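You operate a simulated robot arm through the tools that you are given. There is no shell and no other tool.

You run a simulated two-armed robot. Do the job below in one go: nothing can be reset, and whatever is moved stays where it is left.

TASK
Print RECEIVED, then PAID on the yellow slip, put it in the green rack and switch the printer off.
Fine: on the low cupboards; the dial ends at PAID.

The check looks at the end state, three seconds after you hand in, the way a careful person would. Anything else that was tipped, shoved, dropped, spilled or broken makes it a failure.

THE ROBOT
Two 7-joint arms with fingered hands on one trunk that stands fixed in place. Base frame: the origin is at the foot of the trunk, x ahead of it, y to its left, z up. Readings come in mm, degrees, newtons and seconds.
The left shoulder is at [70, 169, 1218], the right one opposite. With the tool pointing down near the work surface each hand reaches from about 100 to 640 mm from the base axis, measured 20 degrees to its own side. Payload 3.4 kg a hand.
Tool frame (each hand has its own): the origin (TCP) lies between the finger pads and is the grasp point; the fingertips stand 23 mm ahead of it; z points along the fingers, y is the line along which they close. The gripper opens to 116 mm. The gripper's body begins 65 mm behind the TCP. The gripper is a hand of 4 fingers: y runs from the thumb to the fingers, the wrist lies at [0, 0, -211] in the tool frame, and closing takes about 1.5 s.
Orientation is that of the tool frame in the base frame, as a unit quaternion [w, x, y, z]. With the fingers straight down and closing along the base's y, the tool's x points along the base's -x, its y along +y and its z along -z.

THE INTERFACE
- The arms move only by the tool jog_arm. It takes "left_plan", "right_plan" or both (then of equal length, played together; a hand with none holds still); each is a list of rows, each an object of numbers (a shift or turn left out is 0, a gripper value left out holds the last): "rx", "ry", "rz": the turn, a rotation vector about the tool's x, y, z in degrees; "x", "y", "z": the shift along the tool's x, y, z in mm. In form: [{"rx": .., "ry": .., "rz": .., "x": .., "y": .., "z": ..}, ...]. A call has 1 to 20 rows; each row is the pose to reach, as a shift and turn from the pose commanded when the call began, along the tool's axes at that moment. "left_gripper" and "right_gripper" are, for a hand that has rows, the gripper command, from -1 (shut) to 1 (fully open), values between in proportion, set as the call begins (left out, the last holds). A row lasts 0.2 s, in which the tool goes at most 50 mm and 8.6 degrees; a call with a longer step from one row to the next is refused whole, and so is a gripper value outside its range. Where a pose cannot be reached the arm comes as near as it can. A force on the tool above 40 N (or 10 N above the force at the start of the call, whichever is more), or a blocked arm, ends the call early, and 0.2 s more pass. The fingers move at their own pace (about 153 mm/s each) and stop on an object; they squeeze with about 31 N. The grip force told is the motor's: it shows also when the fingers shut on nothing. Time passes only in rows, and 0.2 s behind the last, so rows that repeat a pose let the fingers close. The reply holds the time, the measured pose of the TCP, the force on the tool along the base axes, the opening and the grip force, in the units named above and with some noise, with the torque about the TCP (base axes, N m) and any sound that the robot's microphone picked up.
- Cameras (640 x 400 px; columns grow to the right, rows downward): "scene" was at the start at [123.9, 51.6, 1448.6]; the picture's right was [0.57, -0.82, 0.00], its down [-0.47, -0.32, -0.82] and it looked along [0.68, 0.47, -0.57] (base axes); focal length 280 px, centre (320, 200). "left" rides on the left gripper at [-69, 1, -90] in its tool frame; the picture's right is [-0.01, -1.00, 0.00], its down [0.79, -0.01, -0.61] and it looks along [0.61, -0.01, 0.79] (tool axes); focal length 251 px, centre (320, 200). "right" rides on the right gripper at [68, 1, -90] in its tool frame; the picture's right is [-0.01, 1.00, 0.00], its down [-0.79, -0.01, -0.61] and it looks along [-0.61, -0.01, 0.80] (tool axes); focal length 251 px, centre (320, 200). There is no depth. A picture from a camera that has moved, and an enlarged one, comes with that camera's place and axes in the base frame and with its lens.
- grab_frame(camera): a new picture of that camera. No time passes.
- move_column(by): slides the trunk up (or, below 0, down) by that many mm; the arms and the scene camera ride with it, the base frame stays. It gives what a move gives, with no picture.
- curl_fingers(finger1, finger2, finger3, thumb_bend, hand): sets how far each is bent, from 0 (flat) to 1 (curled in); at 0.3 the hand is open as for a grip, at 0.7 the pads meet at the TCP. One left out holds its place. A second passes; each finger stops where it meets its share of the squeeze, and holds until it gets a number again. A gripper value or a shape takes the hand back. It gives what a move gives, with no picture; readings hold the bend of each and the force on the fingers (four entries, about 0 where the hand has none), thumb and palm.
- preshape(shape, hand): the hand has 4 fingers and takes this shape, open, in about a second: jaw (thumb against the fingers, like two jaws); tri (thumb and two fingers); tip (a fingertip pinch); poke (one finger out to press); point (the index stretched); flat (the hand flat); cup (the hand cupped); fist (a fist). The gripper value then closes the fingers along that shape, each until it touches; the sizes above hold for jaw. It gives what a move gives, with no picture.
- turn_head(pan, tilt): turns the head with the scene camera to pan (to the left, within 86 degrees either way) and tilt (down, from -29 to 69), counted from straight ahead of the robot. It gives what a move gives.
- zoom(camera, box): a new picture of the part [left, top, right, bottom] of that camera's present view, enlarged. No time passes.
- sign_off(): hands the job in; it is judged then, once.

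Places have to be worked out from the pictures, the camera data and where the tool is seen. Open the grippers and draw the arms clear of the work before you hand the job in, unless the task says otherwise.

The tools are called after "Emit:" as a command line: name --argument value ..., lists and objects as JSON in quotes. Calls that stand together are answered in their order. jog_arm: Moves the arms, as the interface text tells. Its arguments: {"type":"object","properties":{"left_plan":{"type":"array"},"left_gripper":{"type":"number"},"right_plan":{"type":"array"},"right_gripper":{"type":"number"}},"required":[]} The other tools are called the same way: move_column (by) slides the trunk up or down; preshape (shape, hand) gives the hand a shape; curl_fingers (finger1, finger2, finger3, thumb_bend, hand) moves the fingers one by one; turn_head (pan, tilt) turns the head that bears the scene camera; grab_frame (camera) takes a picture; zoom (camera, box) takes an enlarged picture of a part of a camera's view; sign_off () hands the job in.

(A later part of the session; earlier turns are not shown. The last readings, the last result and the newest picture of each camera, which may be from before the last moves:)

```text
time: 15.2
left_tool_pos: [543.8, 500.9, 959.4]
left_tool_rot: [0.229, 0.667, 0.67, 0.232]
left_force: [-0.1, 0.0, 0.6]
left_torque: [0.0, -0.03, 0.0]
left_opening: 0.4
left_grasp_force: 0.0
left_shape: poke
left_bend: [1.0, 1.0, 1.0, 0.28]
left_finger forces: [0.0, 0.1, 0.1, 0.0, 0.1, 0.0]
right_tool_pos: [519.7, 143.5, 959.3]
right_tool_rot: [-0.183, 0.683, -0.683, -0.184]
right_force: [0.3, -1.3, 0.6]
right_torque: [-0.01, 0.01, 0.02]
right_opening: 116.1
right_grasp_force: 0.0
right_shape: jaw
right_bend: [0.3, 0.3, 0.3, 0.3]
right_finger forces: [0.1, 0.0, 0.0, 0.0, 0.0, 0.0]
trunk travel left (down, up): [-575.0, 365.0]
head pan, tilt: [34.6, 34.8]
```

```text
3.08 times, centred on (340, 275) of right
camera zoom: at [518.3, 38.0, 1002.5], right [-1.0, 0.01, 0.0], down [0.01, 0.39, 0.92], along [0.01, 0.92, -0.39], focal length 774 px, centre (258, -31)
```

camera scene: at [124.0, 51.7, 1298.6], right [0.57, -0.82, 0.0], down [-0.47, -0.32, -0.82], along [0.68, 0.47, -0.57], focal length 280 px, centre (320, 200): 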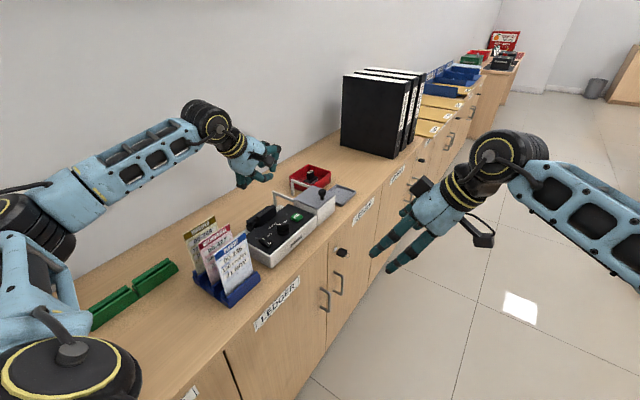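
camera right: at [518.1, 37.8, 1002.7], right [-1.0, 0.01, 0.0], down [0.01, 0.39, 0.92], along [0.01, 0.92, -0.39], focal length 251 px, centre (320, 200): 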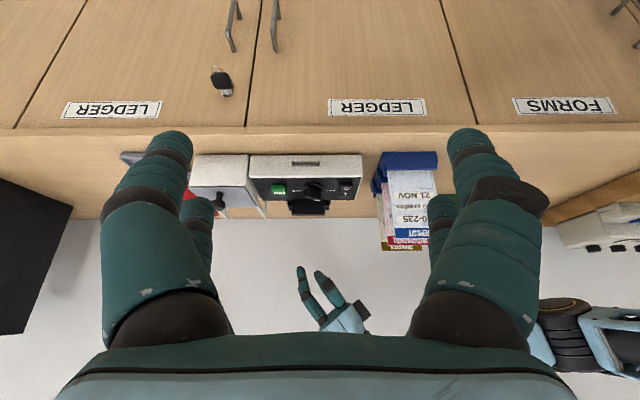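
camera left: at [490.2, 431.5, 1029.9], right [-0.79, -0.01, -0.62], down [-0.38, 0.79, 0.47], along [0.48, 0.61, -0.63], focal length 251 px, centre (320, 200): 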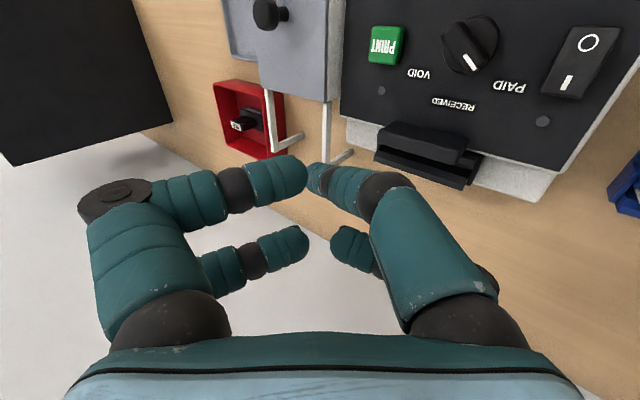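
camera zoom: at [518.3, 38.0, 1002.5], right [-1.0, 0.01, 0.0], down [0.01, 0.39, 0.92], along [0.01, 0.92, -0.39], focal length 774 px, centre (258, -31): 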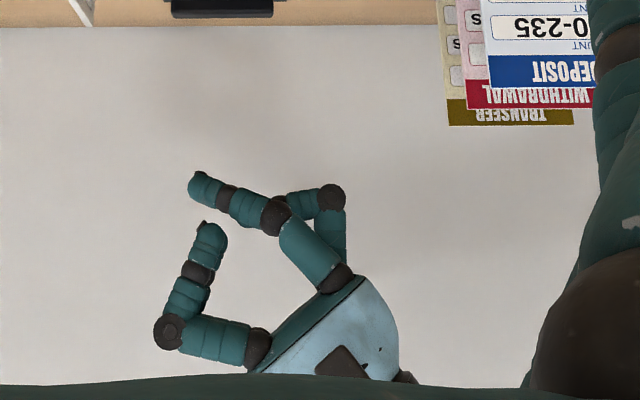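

The curled knuckles sit about 58 mm behind the tip and ±75 mm wide, so I'll keep the hand's wide axis along y, away from the slips, and lean the wrist slightly forward of the printer. First I'll undo the 90° roll.

Emit:
jog_arm --left_plan '[{"rz": -8.2}, {"rz": -16.4}, {"rz": -24.6}, {"rz": -32.8}, {"rz": -41}, {"rz": -49.2}, {"rz": -57.4}, {"rz": -65.6}, {"rz": -73.8}, {"rz": -82}, {"rz": -90}, {"rz": -90}]'

Emit:
jog_arm --left_plan '[{"x": 15, "y": -8.2, "z": -4.6, "rx": -2.89, "ry": 7.56, "rz": 1.0}, {"x": 30, "y": -16.4, "z": -9.2, "rx": -5.78, "ry": 15.12, "rz": 1.99}, {"x": 45, "y": -24.6, "z": -13.8, "rx": -8.67, "ry": 22.68, "rz": 2.99}, {"x": 60, "y": -32.8, "z": -18.4, "rx": -11.56, "ry": 30.24, "rz": 3.98}, {"x": 75.2, "y": -41, "z": -23.2, "rx": -14.45, "ry": 37.8, "rz": 4.98}, {"x": 75.2, "y": -41, "z": -23.2, "rx": -14.45, "ry": 37.8, "rz": 4.98}]'

Emit:
grab_frame --camera "left"

Emit:
grab_frame --camera "right"

Emit:
grab_frame --camera "scene"

```text
time: 17.9
left_tool_pos: [546.4, 502.1, 958.2]
left_tool_rot: [0.326, -0.001, 0.945, 0.0]
left_force: [0.1, 0.1, 0.6]
left_torque: [0.01, 0.02, 0.01]
left_opening: 0.0
left_grasp_force: 0.2
left_shape: poke
left_bend: [1.0, 1.0, 1.0, 0.28]
left_finger forces: [0.1, 0.0, 0.1, 0.0, 0.0, 0.1]
right_tool_pos: [518.7, 141.6, 958.6]
right_tool_rot: [0.184, -0.683, 0.683, 0.183]
right_force: [0.5, 0.8, 0.7]
right_torque: [-0.03, 0.03, 0.01]
right_opening: 115.9
right_grasp_force: 0.1
right_shape: jaw
right_bend: [0.3, 0.3, 0.3, 0.3]
right_finger forces: [0.1, 0.0, 0.0, 0.0, 0.1, 0.0]
trunk travel left (down, up): [-575.0, 365.0]
head pan, tilt: [34.6, 34.8]
```

```text
time: 19.2
left_tool_pos: [470.8, 459.9, 932.1]
left_tool_rot: [0.0, -0.001, 0.991, 0.131]
left_force: [-0.2, -0.6, -0.5]
left_torque: [0.0, 0.01, 0.04]
left_opening: 0.1
left_grasp_force: 0.0
left_shape: poke
left_bend: [1.0, 1.0, 1.0, 0.28]
left_finger forces: [0.0, 0.0, 0.1, 0.0, 0.1, 0.0]
right_tool_pos: [517.1, 142.8, 959.7]
right_tool_rot: [0.183, -0.683, 0.683, 0.183]
right_force: [0.0, -1.2, -0.3]
right_torque: [-0.02, 0.0, 0.0]
right_opening: 115.4
right_grasp_force: 0.0
right_shape: jaw
right_bend: [0.3, 0.3, 0.3, 0.3]
right_finger forces: [0.0, 0.0, 0.0, 0.0, 0.0, 0.0]
trunk travel left (down, up): [-575.0, 365.0]
head pan, tilt: [34.6, 34.8]
```

```text
taken
camera left: at [540.7, 437.3, 1017.8], right [0.01, -0.97, -0.26], down [-0.79, -0.17, 0.58], along [-0.61, 0.2, -0.77], focal length 251 px, centre (320, 200)
```

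left: 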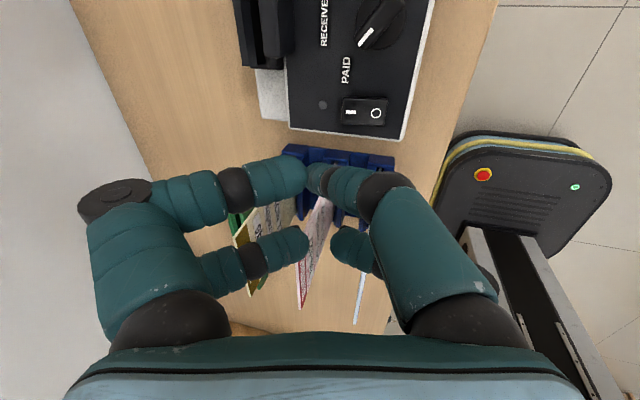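

```text
taken
camera right: at [518.0, 38.1, 1002.7], right [-1.0, 0.01, 0.0], down [0.01, 0.39, 0.92], along [0.01, 0.92, -0.39], focal length 251 px, centre (320, 200)
```

right: 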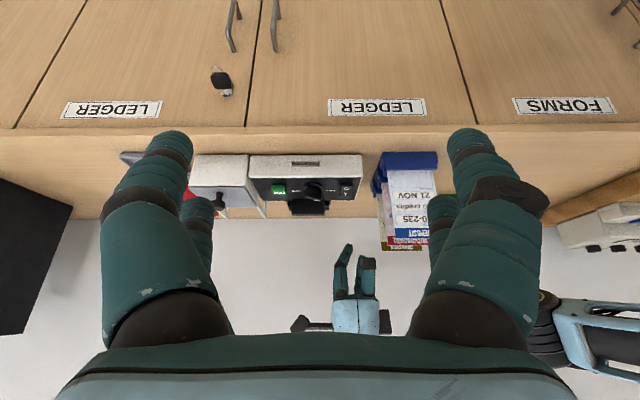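

```text
taken
camera scene: at [123.7, 51.8, 1298.6], right [0.57, -0.82, 0.0], down [-0.47, -0.32, -0.82], along [0.68, 0.47, -0.57], focal length 280 px, centre (320, 200)
```

scene: 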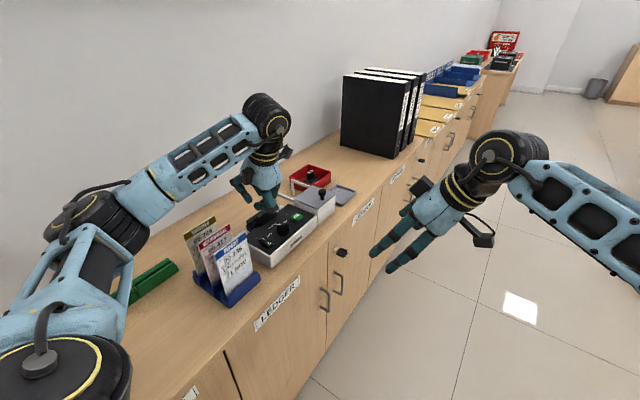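

The pose is good. I'll lower to about 40 mm above the rocker's I end and compare the tip with the rocker in both cameras.

Emit:
jog_arm --left_plan '[{"y": -6, "z": 22.5}, {"y": -12.1, "z": 45.1}, {"y": -18.1, "z": 67.6}, {"y": -18.1, "z": 67.6}]'

Emit:
zoom --camera "left" --box '[200, 20, 440, 240]'

Emit:
zoom --camera "right" --box '[240, 140, 420, 280]'

Emit:
zoom --camera "scene" --box '[200, 140, 360, 280]'

```text
time: 20.2
left_tool_pos: [470.2, 459.1, 861.3]
left_tool_rot: [0.0, 0.0, 0.992, 0.13]
left_force: [-0.4, 0.2, 0.8]
left_torque: [0.02, -0.01, -0.02]
left_opening: 0.0
left_grasp_force: 0.0
left_shape: poke
left_bend: [1.0, 1.0, 1.0, 0.28]
left_finger forces: [0.1, 0.1, 0.0, 0.1, 0.0, 0.0]
right_tool_pos: [517.5, 143.3, 959.6]
right_tool_rot: [-0.184, 0.683, -0.683, -0.183]
right_force: [-0.1, -0.1, -0.2]
right_torque: [0.01, 0.03, 0.0]
right_opening: 116.0
right_grasp_force: 0.0
right_shape: jaw
right_bend: [0.3, 0.3, 0.3, 0.3]
right_finger forces: [0.1, 0.0, 0.0, 0.1, 0.1, 0.0]
trunk travel left (down, up): [-575.0, 365.0]
head pan, tilt: [34.6, 34.8]
```

```text
1.82 times, centred on (320, 130) of left
camera zoom: at [539.6, 436.7, 947.8], right [0.01, -0.97, -0.26], down [-0.8, -0.17, 0.58], along [-0.61, 0.2, -0.77], focal length 457 px, centre (320, 327)
```

zoom: 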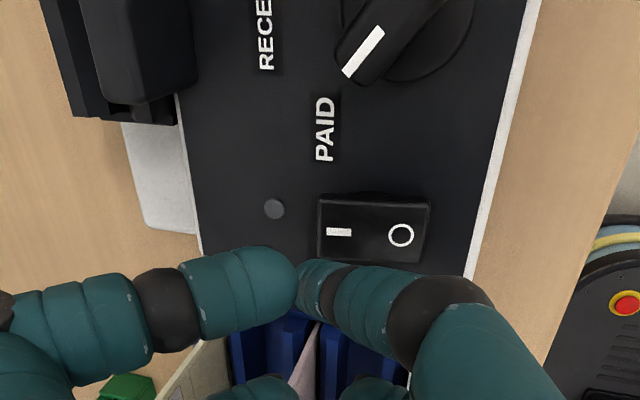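

```text
2.86 times, centred on (330, 210) of right
camera zoom: at [518.2, 37.8, 1002.6], right [-1.0, 0.01, 0.0], down [0.01, 0.39, 0.92], along [0.01, 0.92, -0.39], focal length 718 px, centre (291, 171)
```

zoom: 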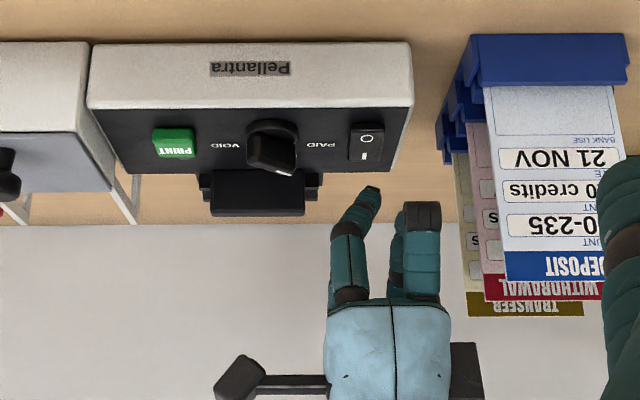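

```text
2.86 times, centred on (280, 210) of scene
camera zoom: at [123.9, 51.4, 1298.6], right [0.57, -0.82, 0.0], down [-0.47, -0.32, -0.82], along [0.68, 0.47, -0.57], focal length 799 px, centre (434, 171)
```

zoom: 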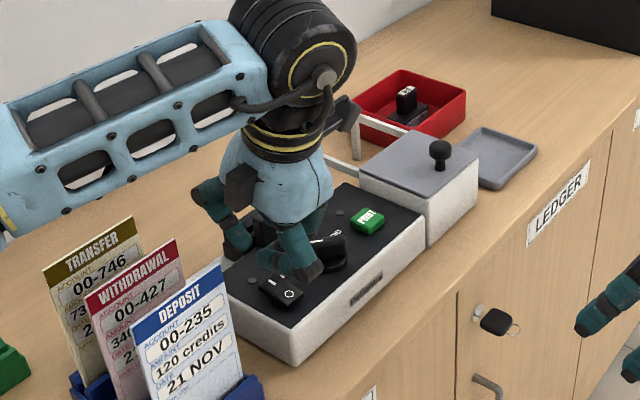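

The finger tip is right above the I mark (about 470, 467) with roughly 35 mm to go. I'll descend, slowing toward the end, and read the force.

Emit:
jog_arm --left_plan '[{"y": -3.1, "z": 11.6}, {"y": -6.2, "z": 23.2}, {"y": -7, "z": 26.1}, {"y": -7.8, "z": 29}, {"y": -8.5, "z": 31.9}, {"y": -8.5, "z": 31.9}]'

Emit:
zoom --camera "left" --box '[220, 60, 420, 240]'

Emit:
zoom --camera "right" --box '[290, 150, 400, 230]'

```text
time: 21.6
left_tool_pos: [467.7, 457.3, 831.5]
left_tool_rot: [0.002, -0.002, 0.991, 0.133]
left_force: [5.0, -3.2, 31.3]
left_torque: [0.21, -0.17, -0.09]
left_opening: 0.1
left_grasp_force: 0.0
left_shape: poke
left_bend: [1.0, 1.0, 1.0, 0.33]
left_finger forces: [0.1, 0.1, 0.0, 0.0, 31.5, 0.0]
right_tool_pos: [516.2, 139.7, 960.0]
right_tool_rot: [-0.185, 0.684, -0.682, -0.184]
right_force: [0.2, 1.2, 0.7]
right_torque: [-0.01, 0.01, 0.01]
right_opening: 115.9
right_grasp_force: 0.1
right_shape: jaw
right_bend: [0.3, 0.3, 0.3, 0.3]
right_finger forces: [0.0, 0.0, 0.1, 0.0, 0.1, 0.1]
trunk travel left (down, up): [-575.0, 365.0]
head pan, tilt: [34.6, 34.8]
```

```text
2.22 times, centred on (320, 150) of left
camera zoom: at [537.7, 433.8, 919.3], right [0.01, -0.96, -0.26], down [-0.8, -0.17, 0.58], along [-0.6, 0.2, -0.77], focal length 559 px, centre (320, 311)
```

zoom: 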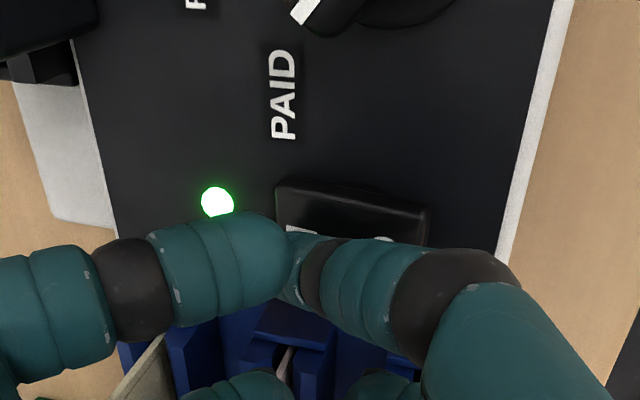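

```text
5.00 times, centred on (345, 190) of right
camera zoom: at [515.5, 34.2, 1004.6], right [-1.0, 0.01, 0.0], down [0.0, 0.38, 0.92], along [0.01, 0.92, -0.38], focal length 1257 px, centre (195, 250)
```

zoom: 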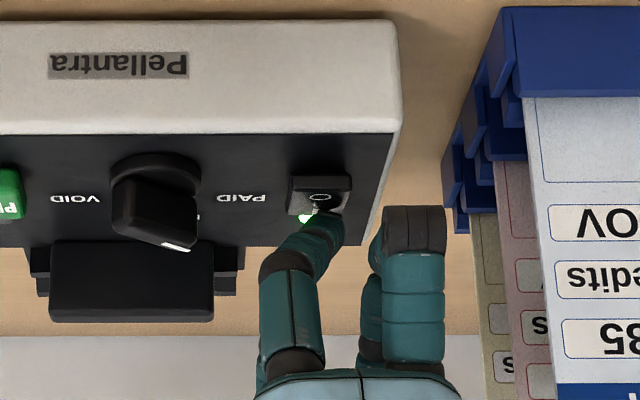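

The green power lamp is lit, so the printer is on; the poke finger felt 31 N. I'll lift off straight up.

Emit:
jog_arm --left_plan '[{"y": 3.9, "z": -14.5}, {"y": 7.8, "z": -29}, {"y": 11.65, "z": -43.5}, {"y": 11.65, "z": -43.5}]'

Emit:
zoom --camera "left" --box '[200, 0, 440, 220]'

Emit:
zoom --camera "right" --box '[240, 140, 400, 240]'

```text
time: 22.6
left_tool_pos: [471.2, 461.0, 872.9]
left_tool_rot: [0.0, -0.001, 0.991, 0.131]
left_force: [0.1, -0.4, -0.8]
left_torque: [0.01, 0.01, 0.0]
left_opening: 0.1
left_grasp_force: 0.0
left_shape: poke
left_bend: [1.0, 1.0, 1.0, 0.27]
left_finger forces: [0.0, 0.0, 0.0, 0.0, 0.1, 0.0]
right_tool_pos: [518.5, 141.3, 958.9]
right_tool_rot: [0.183, -0.683, 0.683, 0.183]
right_force: [0.2, 0.5, 0.4]
right_torque: [-0.02, 0.01, -0.01]
right_opening: 116.0
right_grasp_force: 0.0
right_shape: jaw
right_bend: [0.3, 0.3, 0.3, 0.3]
right_finger forces: [0.1, 0.0, 0.0, 0.1, 0.1, 0.1]
trunk travel left (down, up): [-575.0, 365.0]
head pan, tilt: [34.6, 34.8]
```

```text
1.82 times, centred on (320, 110) of left
camera zoom: at [540.4, 437.1, 960.5], right [0.01, -0.97, -0.26], down [-0.79, -0.17, 0.58], along [-0.61, 0.2, -0.77], focal length 457 px, centre (320, 364)
```

zoom: 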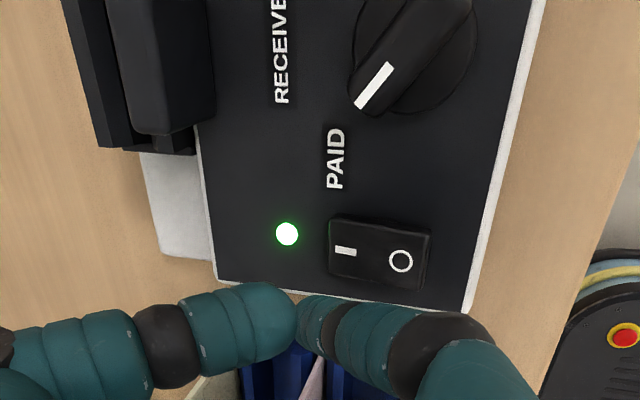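

```text
4.00 times, centred on (320, 190) of right
camera zoom: at [518.3, 37.8, 1002.5], right [-1.0, 0.01, 0.0], down [0.01, 0.39, 0.92], along [0.01, 0.92, -0.39], focal length 1006 px, centre (320, 240)
```

zoom: 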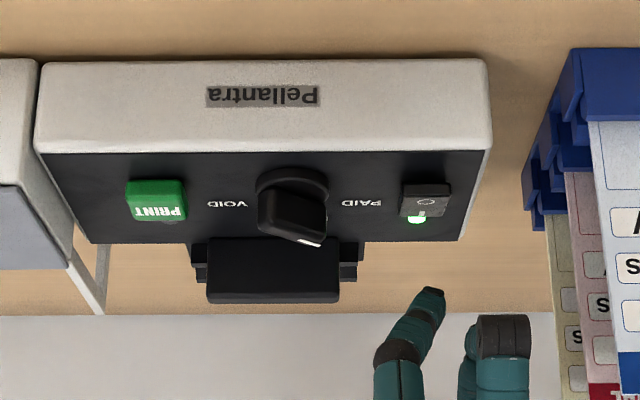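

The pointer is clearly at PAID, and the knob centre is near (531.5, 452) with its top at 823. I'll set the finger tip beside the pointer end on the −x side and push it gently toward +x to start the turn to RECEIVED.

Emit:
jog_arm --left_plan '[{"x": -19.5, "y": 5.8, "z": 1.6}, {"x": -19.5, "y": 0.8, "z": 20.4}, {"x": -19.5, "y": -4.3, "z": 39.2}, {"x": -22.5, "y": -4.3, "z": 39.2}, {"x": -25.5, "y": -4.3, "z": 39.2}, {"x": -28.5, "y": -4.3, "z": 39.2}, {"x": -31.5, "y": -4.3, "z": 39.2}, {"x": -34.5, "y": -4.3, "z": 39.2}, {"x": -34.5, "y": -4.3, "z": 39.2}]'

Emit:
zoom --camera "left" --box '[200, 60, 440, 260]'

Emit:
zoom --camera "right" --box '[260, 150, 380, 230]'

```text
time: 24.6
left_tool_pos: [506.1, 466.1, 834.5]
left_tool_rot: [0.0, -0.002, 0.991, 0.131]
left_force: [0.3, -0.3, 0.7]
left_torque: [0.02, 0.02, -0.01]
left_opening: 0.0
left_grasp_force: 0.0
left_shape: poke
left_bend: [1.0, 1.0, 1.0, 0.28]
left_finger forces: [0.0, 0.0, 0.0, 0.0, 0.5, 0.0]
right_tool_pos: [519.5, 142.4, 958.8]
right_tool_rot: [0.183, -0.683, 0.683, 0.183]
right_force: [0.9, -0.1, 0.9]
right_torque: [0.01, -0.01, 0.01]
right_opening: 116.0
right_grasp_force: 0.0
right_shape: jaw
right_bend: [0.3, 0.3, 0.3, 0.3]
right_finger forces: [0.1, 0.0, 0.0, 0.0, 0.0, 0.0]
trunk travel left (down, up): [-575.0, 365.0]
head pan, tilt: [34.6, 34.8]
```

```text
2.00 times, centred on (320, 160) of left
camera zoom: at [575.8, 442.5, 921.2], right [0.01, -0.97, -0.26], down [-0.8, -0.16, 0.58], along [-0.61, 0.2, -0.77], focal length 503 px, centre (320, 280)
```

zoom: 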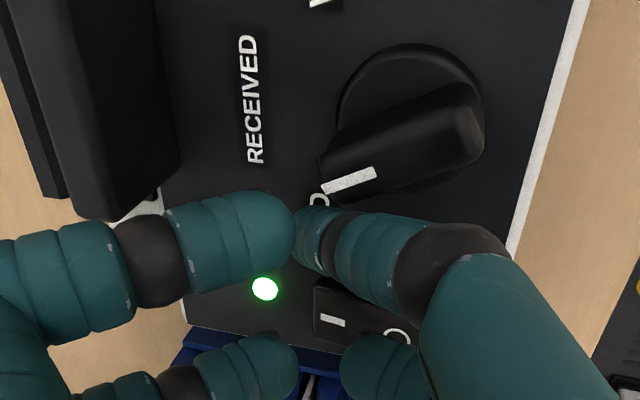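

```text
5.00 times, centred on (320, 190) of right
camera zoom: at [518.2, 37.8, 1002.6], right [-1.0, 0.01, 0.0], down [0.01, 0.39, 0.92], along [0.01, 0.92, -0.39], focal length 1257 px, centre (320, 250)
```

zoom: 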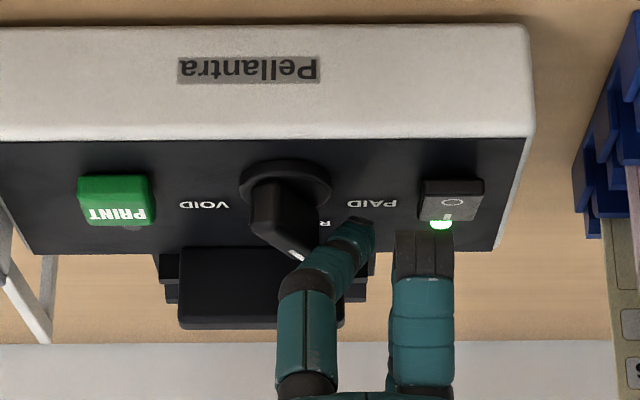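

The dial turned from about 48° to about 24° with hardly any force. I'll keep pushing in small steps.

Emit:
jog_arm --left_plan '[{"x": -2}, {"x": -4}, {"x": -5}, {"x": -5}]'

Emit:
zoom --camera "left" --box '[200, 60, 440, 260]'

Emit:
zoom --camera "right" --box '[260, 150, 380, 230]'

```text
time: 25.6
left_tool_pos: [511.3, 466.4, 835.1]
left_tool_rot: [0.0, -0.001, 0.991, 0.131]
left_force: [-0.7, -0.4, 0.0]
left_torque: [-0.01, -0.04, -0.02]
left_opening: 0.0
left_grasp_force: 0.0
left_shape: poke
left_bend: [1.0, 1.0, 1.0, 0.28]
left_finger forces: [0.0, 0.0, 0.0, 0.0, 0.1, 0.1]
right_tool_pos: [519.1, 142.0, 958.3]
right_tool_rot: [0.183, -0.683, 0.683, 0.182]
right_force: [0.3, 0.7, -0.6]
right_torque: [-0.02, 0.0, 0.01]
right_opening: 116.0
right_grasp_force: 0.0
right_shape: jaw
right_bend: [0.3, 0.3, 0.3, 0.3]
right_finger forces: [0.1, 0.0, 0.0, 0.0, 0.0, 0.0]
trunk travel left (down, up): [-575.0, 365.0]
head pan, tilt: [34.6, 34.8]
```

```text
2.00 times, centred on (320, 160) of left
camera zoom: at [580.0, 443.3, 921.3], right [0.01, -0.97, -0.26], down [-0.8, -0.17, 0.58], along [-0.61, 0.2, -0.77], focal length 503 px, centre (320, 280)
```

zoom: 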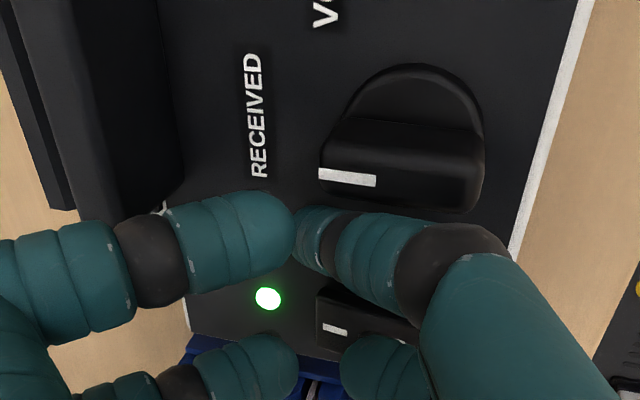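

```text
5.00 times, centred on (320, 190) of right
camera zoom: at [518.2, 37.9, 1002.6], right [-1.0, 0.01, 0.0], down [0.01, 0.39, 0.92], along [0.01, 0.92, -0.39], focal length 1257 px, centre (320, 250)
```

zoom: 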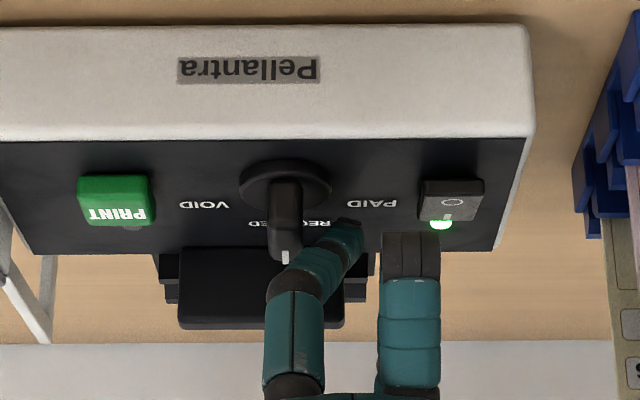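

The pointer now aims straight back at RECEIVED. I'll back the finger off toward −x and lift away.

Emit:
jog_arm --left_plan '[{"x": 8}, {"x": 16}, {"x": 16, "y": 5.2, "z": -19.3}, {"x": 16, "y": 12.9, "z": -48.3}, {"x": 16, "y": 23.3, "z": -87}, {"x": 16, "y": 23.3, "z": -87}]'

Emit:
zoom --camera "right" --box '[260, 150, 380, 230]'

Emit:
grab_frame --camera "left"

```text
time: 27.1
left_tool_pos: [493.5, 466.2, 925.3]
left_tool_rot: [0.0, -0.001, 0.991, 0.131]
left_force: [-1.1, -0.2, -0.3]
left_torque: [-0.03, 0.04, -0.03]
left_opening: 0.1
left_grasp_force: 0.0
left_shape: poke
left_bend: [1.0, 1.0, 1.0, 0.28]
left_finger forces: [0.0, 0.0, 0.1, 0.0, 0.0, 0.0]
right_tool_pos: [518.9, 142.6, 958.9]
right_tool_rot: [0.183, -0.683, 0.683, 0.183]
right_force: [0.8, 0.6, -0.4]
right_torque: [0.0, 0.01, 0.01]
right_opening: 115.9
right_grasp_force: 0.1
right_shape: jaw
right_bend: [0.3, 0.3, 0.3, 0.3]
right_finger forces: [0.0, 0.0, 0.0, 0.0, 0.0, 0.0]
trunk travel left (down, up): [-575.0, 365.0]
head pan, tilt: [34.6, 34.8]
```

```text
5.00 times, centred on (320, 190) of right
camera zoom: at [518.3, 38.2, 1002.5], right [-1.0, 0.01, 0.0], down [0.01, 0.39, 0.92], along [0.01, 0.92, -0.39], focal length 1257 px, centre (320, 250)
```

zoom: 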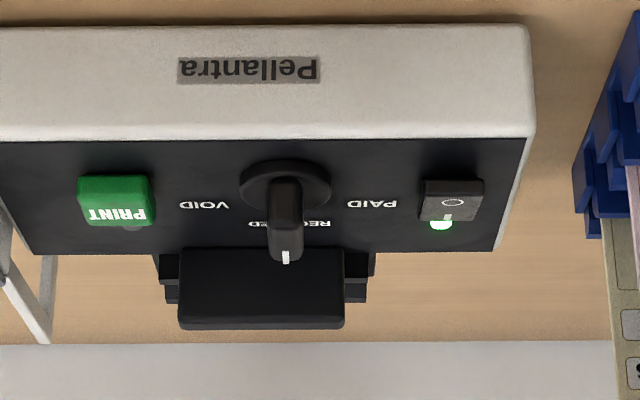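

```text
taken
camera left: at [564.1, 442.5, 1011.1], right [0.01, -0.97, -0.26], down [-0.79, -0.16, 0.58], along [-0.61, 0.2, -0.77], focal length 251 px, centre (320, 200)
```

left: 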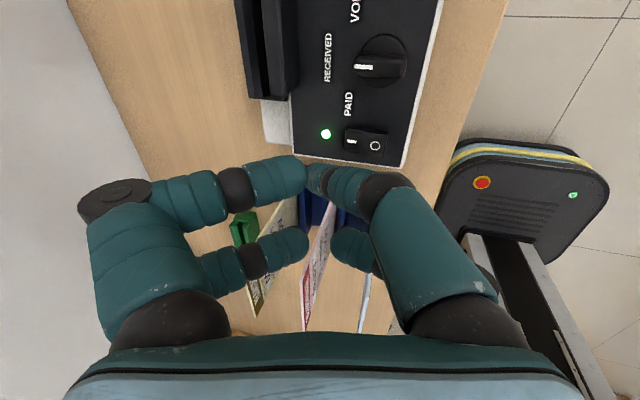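

The dial is set to RECEIVED and the lamp is on. Next is the slip: I'll raise and swing the left hand above the slips at a 30° forward tilt, then change to the jaw shape there.

Emit:
jog_arm --left_plan '[{"x": 10, "y": 17.3, "z": -30, "rx": 2.93, "ry": -5.97, "rz": -0.79}, {"x": 30, "y": 34.7, "z": -50, "rx": 5.87, "ry": -11.94, "rz": -1.57}, {"x": 60, "y": 52, "z": -64.8, "rx": 8.8, "ry": -17.91, "rz": -2.36}, {"x": 90, "y": 69.4, "z": -64.8, "rx": 11.74, "ry": -23.88, "rz": -3.14}, {"x": 114, "y": 86.7, "z": -64.8, "rx": 14.67, "ry": -29.85, "rz": -3.93}, {"x": 114, "y": 86.7, "z": -64.8, "rx": 14.67, "ry": -29.85, "rz": -3.93}]'

Emit:
preshape --shape "jaw" --hand "left"

Emit:
jog_arm --left_plan '[{}, {}, {}, {}]' --left_gripper -0.38

Emit:
grab_frame --camera "left"

Emit:
grab_frame --camera "scene"

Emit:
zoom --camera "right" --box '[300, 140, 460, 340]'

```text
time: 28.4
left_tool_pos: [380.7, 533.0, 1008.7]
left_tool_rot: [0.26, -0.001, 0.966, 0.001]
left_force: [0.5, 0.2, 0.8]
left_torque: [-0.01, -0.01, -0.02]
left_opening: 0.0
left_grasp_force: 0.0
left_shape: poke
left_bend: [1.0, 1.0, 1.0, 0.28]
left_finger forces: [0.0, 0.0, 0.0, 0.1, 0.1, 0.0]
right_tool_pos: [520.2, 142.9, 958.5]
right_tool_rot: [0.183, -0.683, 0.683, 0.184]
right_force: [-0.2, 0.4, 0.0]
right_torque: [0.01, 0.01, 0.01]
right_opening: 115.9
right_grasp_force: 0.1
right_shape: jaw
right_bend: [0.3, 0.3, 0.3, 0.3]
right_finger forces: [0.0, 0.0, 0.1, 0.0, 0.0, 0.0]
trunk travel left (down, up): [-575.0, 365.0]
head pan, tilt: [34.6, 34.8]
```

```text
time: 29.4
left_tool_pos: [379.3, 532.5, 1009.4]
left_tool_rot: [0.26, -0.001, 0.966, 0.0]
left_force: [0.4, -0.3, 0.1]
left_torque: [0.02, -0.01, -0.01]
left_opening: 116.0
left_grasp_force: 0.1
left_shape: jaw
left_bend: [0.3, 0.3, 0.3, 0.3]
left_finger forces: [0.0, 0.1, 0.0, 0.1, 0.0, 0.1]
right_tool_pos: [519.2, 143.4, 958.8]
right_tool_rot: [0.183, -0.683, 0.683, 0.183]
right_force: [0.5, 1.2, 0.9]
right_torque: [0.01, 0.01, 0.01]
right_opening: 116.0
right_grasp_force: 0.2
right_shape: jaw
right_bend: [0.3, 0.3, 0.3, 0.3]
right_finger forces: [0.1, 0.0, 0.0, 0.0, 0.0, 0.0]
trunk travel left (down, up): [-575.0, 365.0]
head pan, tilt: [34.6, 34.8]
```

```text
time: 30.4
left_tool_pos: [380.5, 533.2, 1010.0]
left_tool_rot: [0.259, -0.001, 0.966, 0.001]
left_force: [-0.2, 0.5, 0.5]
left_torque: [0.0, 0.0, 0.01]
left_opening: 36.5
left_grasp_force: 0.1
left_shape: jaw
left_bend: [0.73, 0.73, 0.73, 0.77]
left_finger forces: [0.0, 0.1, 0.1, 0.1, 0.0, 0.0]
right_tool_pos: [518.4, 143.1, 958.9]
right_tool_rot: [-0.183, 0.683, -0.683, -0.183]
right_force: [0.1, 0.2, -0.9]
right_torque: [0.02, 0.01, -0.01]
right_opening: 116.0
right_grasp_force: 0.0
right_shape: jaw
right_bend: [0.3, 0.3, 0.3, 0.3]
right_finger forces: [0.0, 0.0, 0.1, 0.0, 0.1, 0.1]
trunk travel left (down, up): [-575.0, 365.0]
head pan, tilt: [34.6, 34.8]
```

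```text
taken
camera left: at [395.2, 532.7, 1121.2], right [0.01, -1.0, 0.0], down [-0.99, -0.01, 0.13], along [-0.13, -0.01, -0.99], focal length 251 px, centre (320, 200)
```

left: 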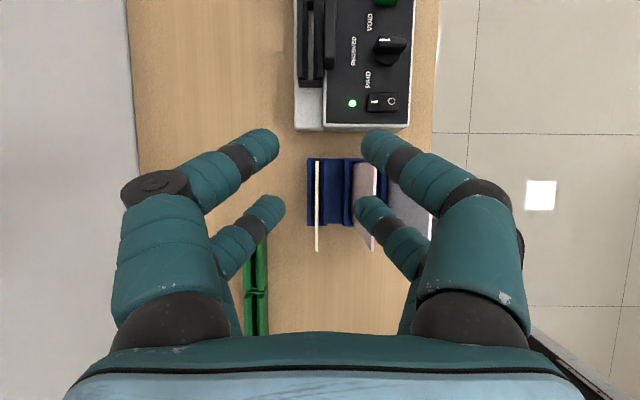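

```text
taken
camera scene: at [123.9, 51.6, 1298.6], right [0.57, -0.82, 0.0], down [-0.47, -0.32, -0.82], along [0.68, 0.47, -0.57], focal length 280 px, centre (320, 200)
```

scene: 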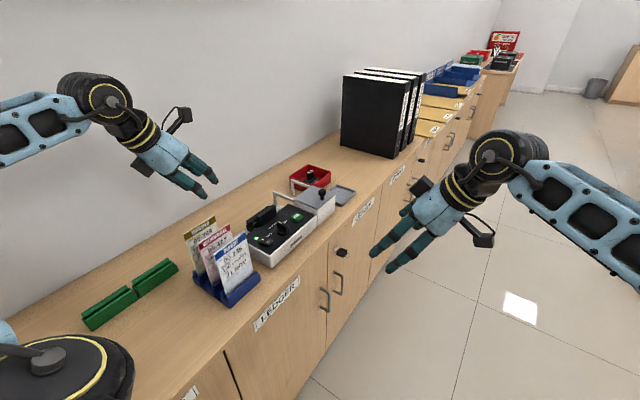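

```text
2.00 times, centred on (380, 240) of right
camera zoom: at [518.2, 37.9, 1002.6], right [-1.0, 0.01, 0.0], down [0.01, 0.39, 0.92], along [0.01, 0.92, -0.39], focal length 503 px, centre (200, 120)
```

zoom: 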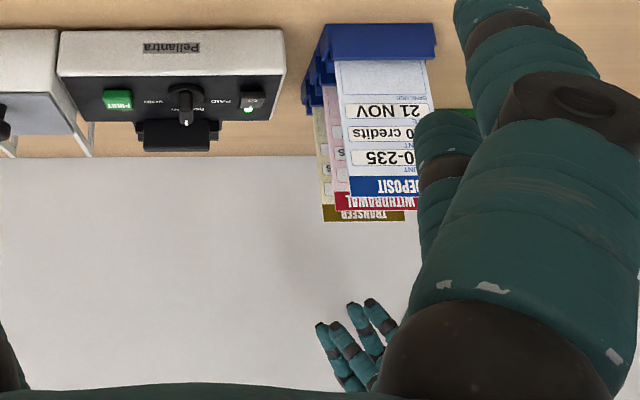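

The jaw is 36 mm open and the yellow slip is centred between the fingers (y≈533, x centre≈360, top z≈903). The knuckles would be near the pink slip's plane, so I'll grip only near the slip's top edge. First I'll come down to 40 mm above.

Emit:
jog_arm --left_plan '[{"x": 16.6, "z": 15.4}, {"x": 33.2, "z": 30.9}, {"x": 49.8, "z": 46.3}, {"x": 49.8, "z": 46.3}]'

Emit:
grab_frame --camera "left"

Emit:
zoom --camera "left" --box '[240, 100, 400, 260]'

Emit:
zoom --camera "scene" --box '[120, 140, 280, 310]'

Emit:
zoom --camera "right" --box '[300, 180, 460, 320]'

```text
time: 31.4
left_tool_pos: [360.6, 533.4, 942.1]
left_tool_rot: [0.26, -0.001, 0.966, 0.0]
left_force: [-0.2, 0.3, 0.5]
left_torque: [-0.01, 0.0, 0.01]
left_opening: 36.1
left_grasp_force: 0.0
left_shape: jaw
left_bend: [0.73, 0.73, 0.73, 0.77]
left_finger forces: [0.0, 0.0, 0.1, 0.1, 0.0, 0.0]
right_tool_pos: [519.1, 142.8, 958.9]
right_tool_rot: [-0.183, 0.684, -0.683, -0.183]
right_force: [0.3, 0.2, -0.4]
right_torque: [-0.01, -0.02, -0.03]
right_opening: 115.8
right_grasp_force: 0.1
right_shape: jaw
right_bend: [0.3, 0.3, 0.3, 0.3]
right_finger forces: [0.0, 0.1, 0.0, 0.0, 0.0, 0.0]
trunk travel left (down, up): [-575.0, 365.0]
head pan, tilt: [34.6, 34.8]
```

```text
taken
camera left: at [375.7, 532.6, 1055.4], right [0.01, -1.0, 0.0], down [-0.99, -0.01, 0.13], along [-0.13, -0.01, -0.99], focal length 251 px, centre (320, 200)
```

left: 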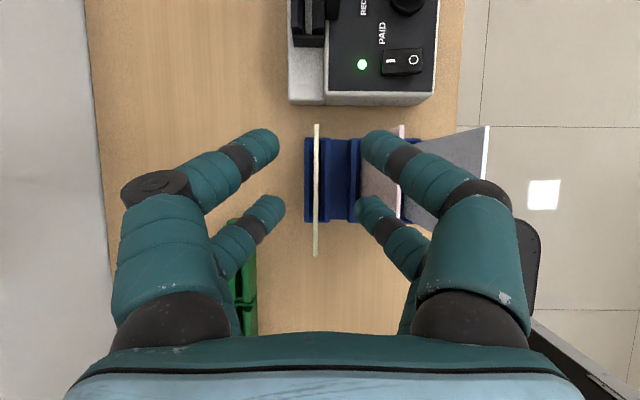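

```text
2.50 times, centred on (320, 180) of left
camera zoom: at [375.7, 532.6, 1055.4], right [0.01, -1.0, 0.0], down [-0.99, -0.01, 0.13], along [-0.13, -0.01, -0.99], focal length 629 px, centre (320, 250)
```

zoom: 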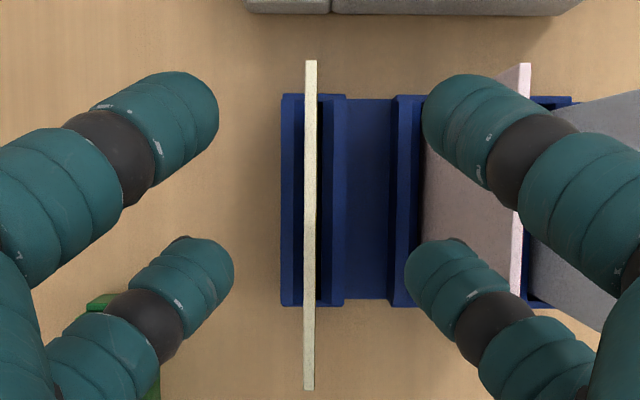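

```text
2.35 times, centred on (200, 225) of scene
camera zoom: at [124.0, 51.5, 1298.6], right [0.57, -0.82, 0.0], down [-0.47, -0.32, -0.82], along [0.68, 0.47, -0.57], focal length 658 px, centre (602, 141)
```

zoom: 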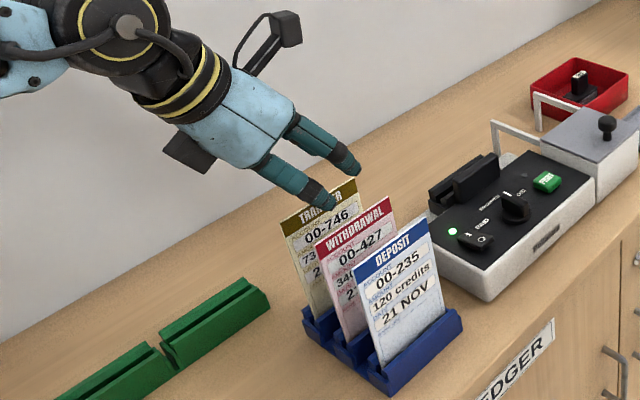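

```text
2.86 times, centred on (380, 250) of right
camera zoom: at [518.2, 37.9, 1002.6], right [-1.0, 0.01, 0.0], down [0.01, 0.39, 0.92], along [0.01, 0.92, -0.39], focal length 718 px, centre (149, 57)
```

zoom: 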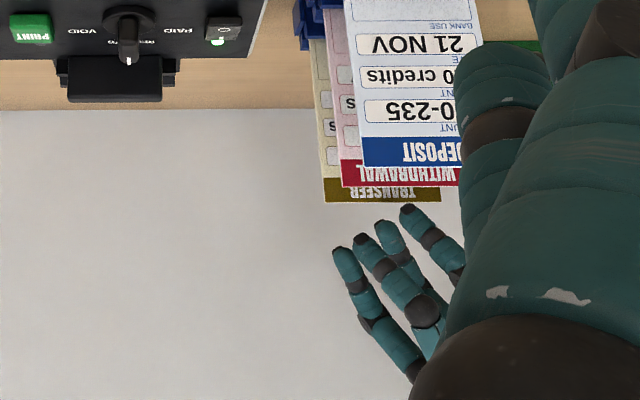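

The slip sits about 1.5–2 mm to +y of the hand centre and its top is at z≈900. I'll shift +1.5 mm in y and descend so the TCP is just at the slip's top edge, watching the forces.

Emit:
jog_arm --left_plan '[{"x": 5.4, "y": 0.5, "z": 9.3}, {"x": 10.8, "y": 1, "z": 18.6}, {"x": 16.1, "y": 1.5, "z": 27.9}, {"x": 21.5, "y": 1.5, "z": 37.2}, {"x": 21.5, "y": 1.5, "z": 37.2}]'

Emit:
zoom --camera "left" --box '[200, 80, 440, 280]'

Emit:
zoom --camera "scene" --box '[120, 140, 280, 310]'

Emit:
zoom --camera "right" --box '[300, 180, 460, 320]'

```text
time: 32.5
left_tool_pos: [361.9, 534.4, 901.5]
left_tool_rot: [0.259, -0.001, 0.966, 0.0]
left_force: [0.7, 0.3, -0.9]
left_torque: [0.01, -0.02, 0.02]
left_opening: 36.4
left_grasp_force: 0.0
left_shape: jaw
left_bend: [0.73, 0.73, 0.73, 0.77]
left_finger forces: [0.1, 0.1, 0.0, 0.0, 0.1, 0.1]
right_tool_pos: [518.0, 142.6, 958.0]
right_tool_rot: [0.183, -0.683, 0.683, 0.182]
right_force: [0.9, 0.6, 0.6]
right_torque: [0.0, 0.01, 0.03]
right_opening: 116.1
right_grasp_force: 0.0
right_shape: jaw
right_bend: [0.3, 0.3, 0.3, 0.3]
right_finger forces: [0.1, 0.1, 0.0, 0.0, 0.1, 0.0]
trunk travel left (down, up): [-575.0, 365.0]
head pan, tilt: [34.6, 34.8]
```

```text
2.00 times, centred on (320, 180) of left
camera zoom: at [377.4, 534.5, 1012.8], right [0.01, -1.0, 0.01], down [-0.99, -0.01, 0.13], along [-0.13, -0.01, -0.99], focal length 503 px, centre (320, 240)
```

zoom: 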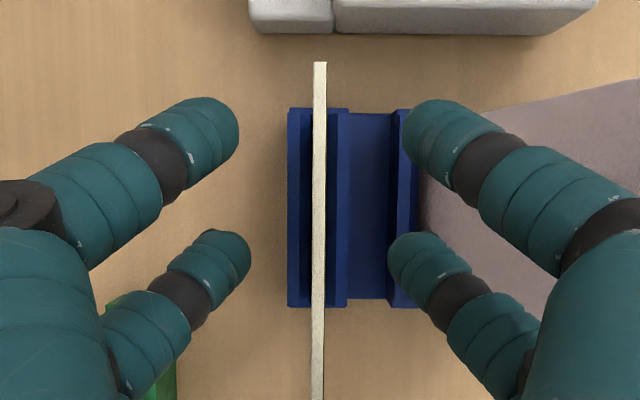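

```text
2.35 times, centred on (200, 225) of scene
camera zoom: at [123.8, 51.5, 1298.6], right [0.57, -0.82, 0.0], down [-0.47, -0.32, -0.82], along [0.68, 0.47, -0.57], focal length 658 px, centre (602, 141)
```

zoom: 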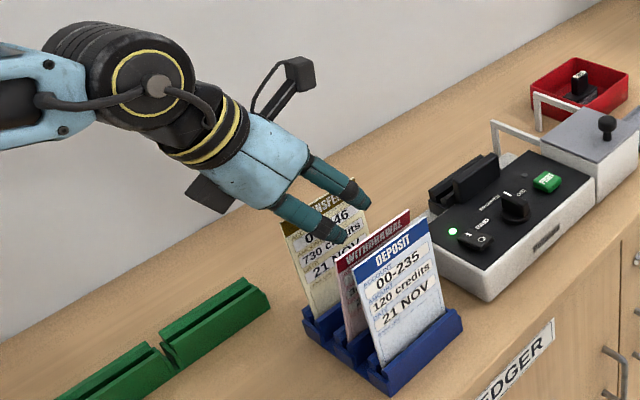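

```text
2.86 times, centred on (380, 250) of right
camera zoom: at [518.1, 37.8, 1002.7], right [-1.0, 0.01, 0.0], down [0.01, 0.39, 0.92], along [0.01, 0.92, -0.39], focal length 718 px, centre (149, 57)
```

zoom: 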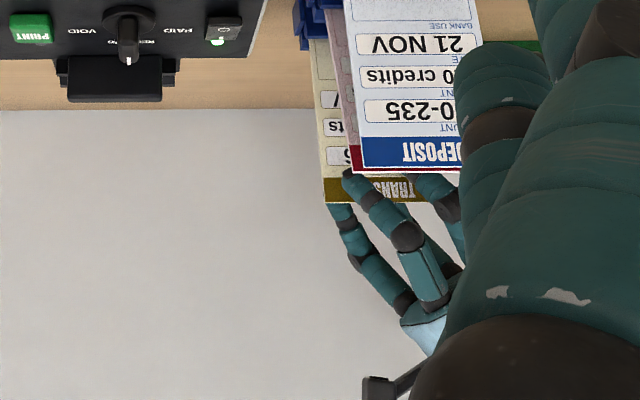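

The pink slip looks displaced: the thumb knuckle may be leaning on it. I'll look closely before doing anything else.

Emit:
zoom --camera "scene" --box '[180, 180, 240, 240]'

Emit:
grab_frame --camera "left"

Emit:
zoom --camera "right" --box '[360, 160, 440, 260]'

```text
6.67 times, centred on (210, 210) of scene
camera zoom: at [123.8, 51.5, 1298.6], right [0.57, -0.82, 0.0], down [-0.47, -0.32, -0.82], along [0.68, 0.47, -0.57], focal length 1864 px, centre (1053, 133)
```

zoom: 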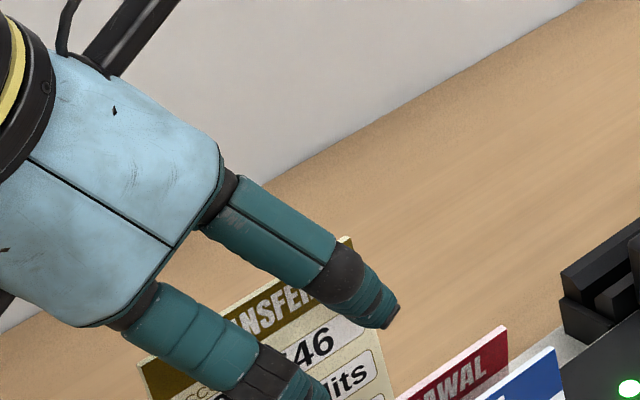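

```text
taken
camera left: at [377.4, 534.5, 1012.8], right [0.01, -1.0, 0.01], down [-0.99, -0.01, 0.13], along [-0.13, -0.01, -0.99], focal length 251 px, centre (320, 200)
```

left: 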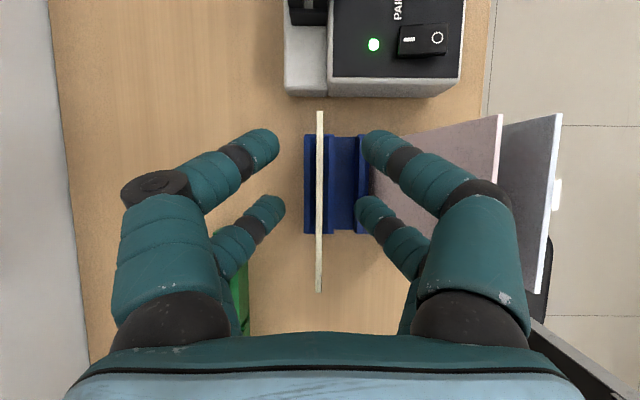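

```text
4.00 times, centred on (400, 210) of right
camera zoom: at [518.1, 37.8, 1002.7], right [-1.0, 0.01, 0.0], down [0.01, 0.39, 0.92], along [0.01, 0.92, -0.39], focal length 1006 px, centre (0, 160)
```

zoom: 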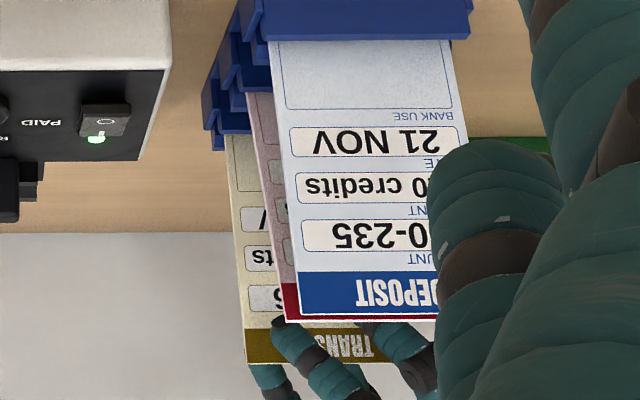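

The thumb knuckle has pushed the top of the pink slip about 25 mm toward the blue one, but it is still in its slot. Closing the fingers draws the knuckle inward, so I'll grip the yellow slip now and see what the pink one does.

Emit:
jog_arm --left_plan '[{}, {}, {}, {}, {}, {}, {}, {}]' --left_gripper -1

Emit:
grab_frame --camera "left"

Emit:
zoom --camera "scene" --box '[150, 170, 280, 310]'

Emit:
zoom --camera "right" --box '[340, 140, 440, 260]'

```text
time: 34.4
left_tool_pos: [362.1, 535.2, 901.3]
left_tool_rot: [0.259, -0.001, 0.966, 0.001]
left_force: [-0.1, -0.2, 1.8]
left_torque: [0.03, -0.02, -0.02]
left_opening: 0.0
left_grasp_force: 31.1
left_shape: jaw
left_bend: [0.7, 0.7, 0.7, 0.69]
left_finger forces: [27.9, 27.8, 27.8, 0.1, 27.8, 0.1]
right_tool_pos: [518.2, 143.4, 959.3]
right_tool_rot: [-0.184, 0.683, -0.683, -0.182]
right_force: [0.0, -0.5, -0.2]
right_torque: [-0.01, -0.01, 0.0]
right_opening: 116.0
right_grasp_force: 0.0
right_shape: jaw
right_bend: [0.3, 0.3, 0.3, 0.3]
right_finger forces: [0.0, 0.0, 0.1, 0.0, 0.0, 0.1]
trunk travel left (down, up): [-575.0, 365.0]
head pan, tilt: [34.6, 34.8]
```

```text
taken
camera left: at [377.5, 534.7, 1012.9], right [0.01, -1.0, 0.0], down [-0.99, -0.01, 0.13], along [-0.13, -0.01, -0.99], focal length 251 px, centre (320, 200)
```

left: 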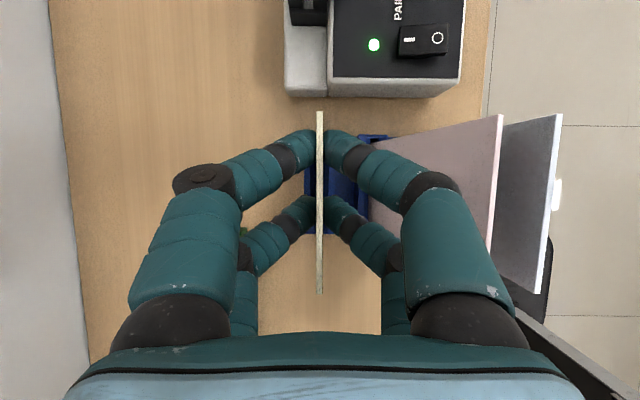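

```text
2.86 times, centred on (215, 240) of scene
camera zoom: at [123.9, 51.6, 1298.6], right [0.57, -0.82, 0.0], down [-0.47, -0.32, -0.82], along [0.68, 0.47, -0.57], focal length 799 px, centre (620, 86)
```

zoom: 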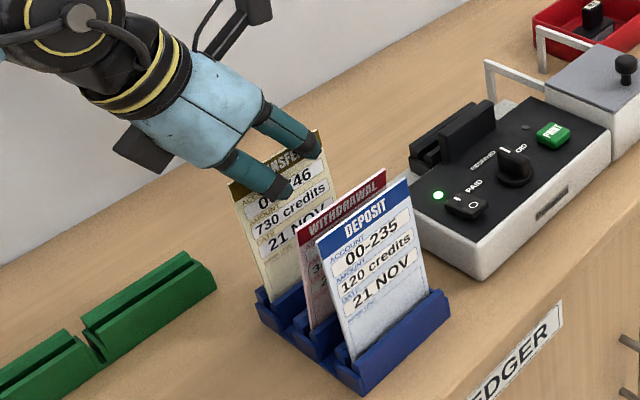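

```text
3.33 times, centred on (390, 200) of right
camera zoom: at [518.2, 37.9, 1002.6], right [-1.0, 0.01, 0.0], down [0.01, 0.39, 0.92], along [0.01, 0.92, -0.39], focal length 838 px, centre (87, 200)
```

zoom: 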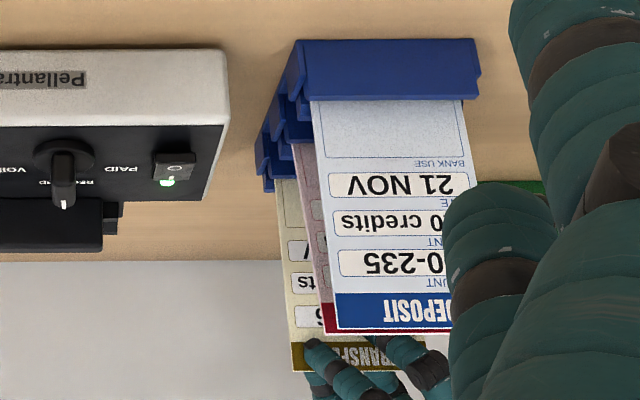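

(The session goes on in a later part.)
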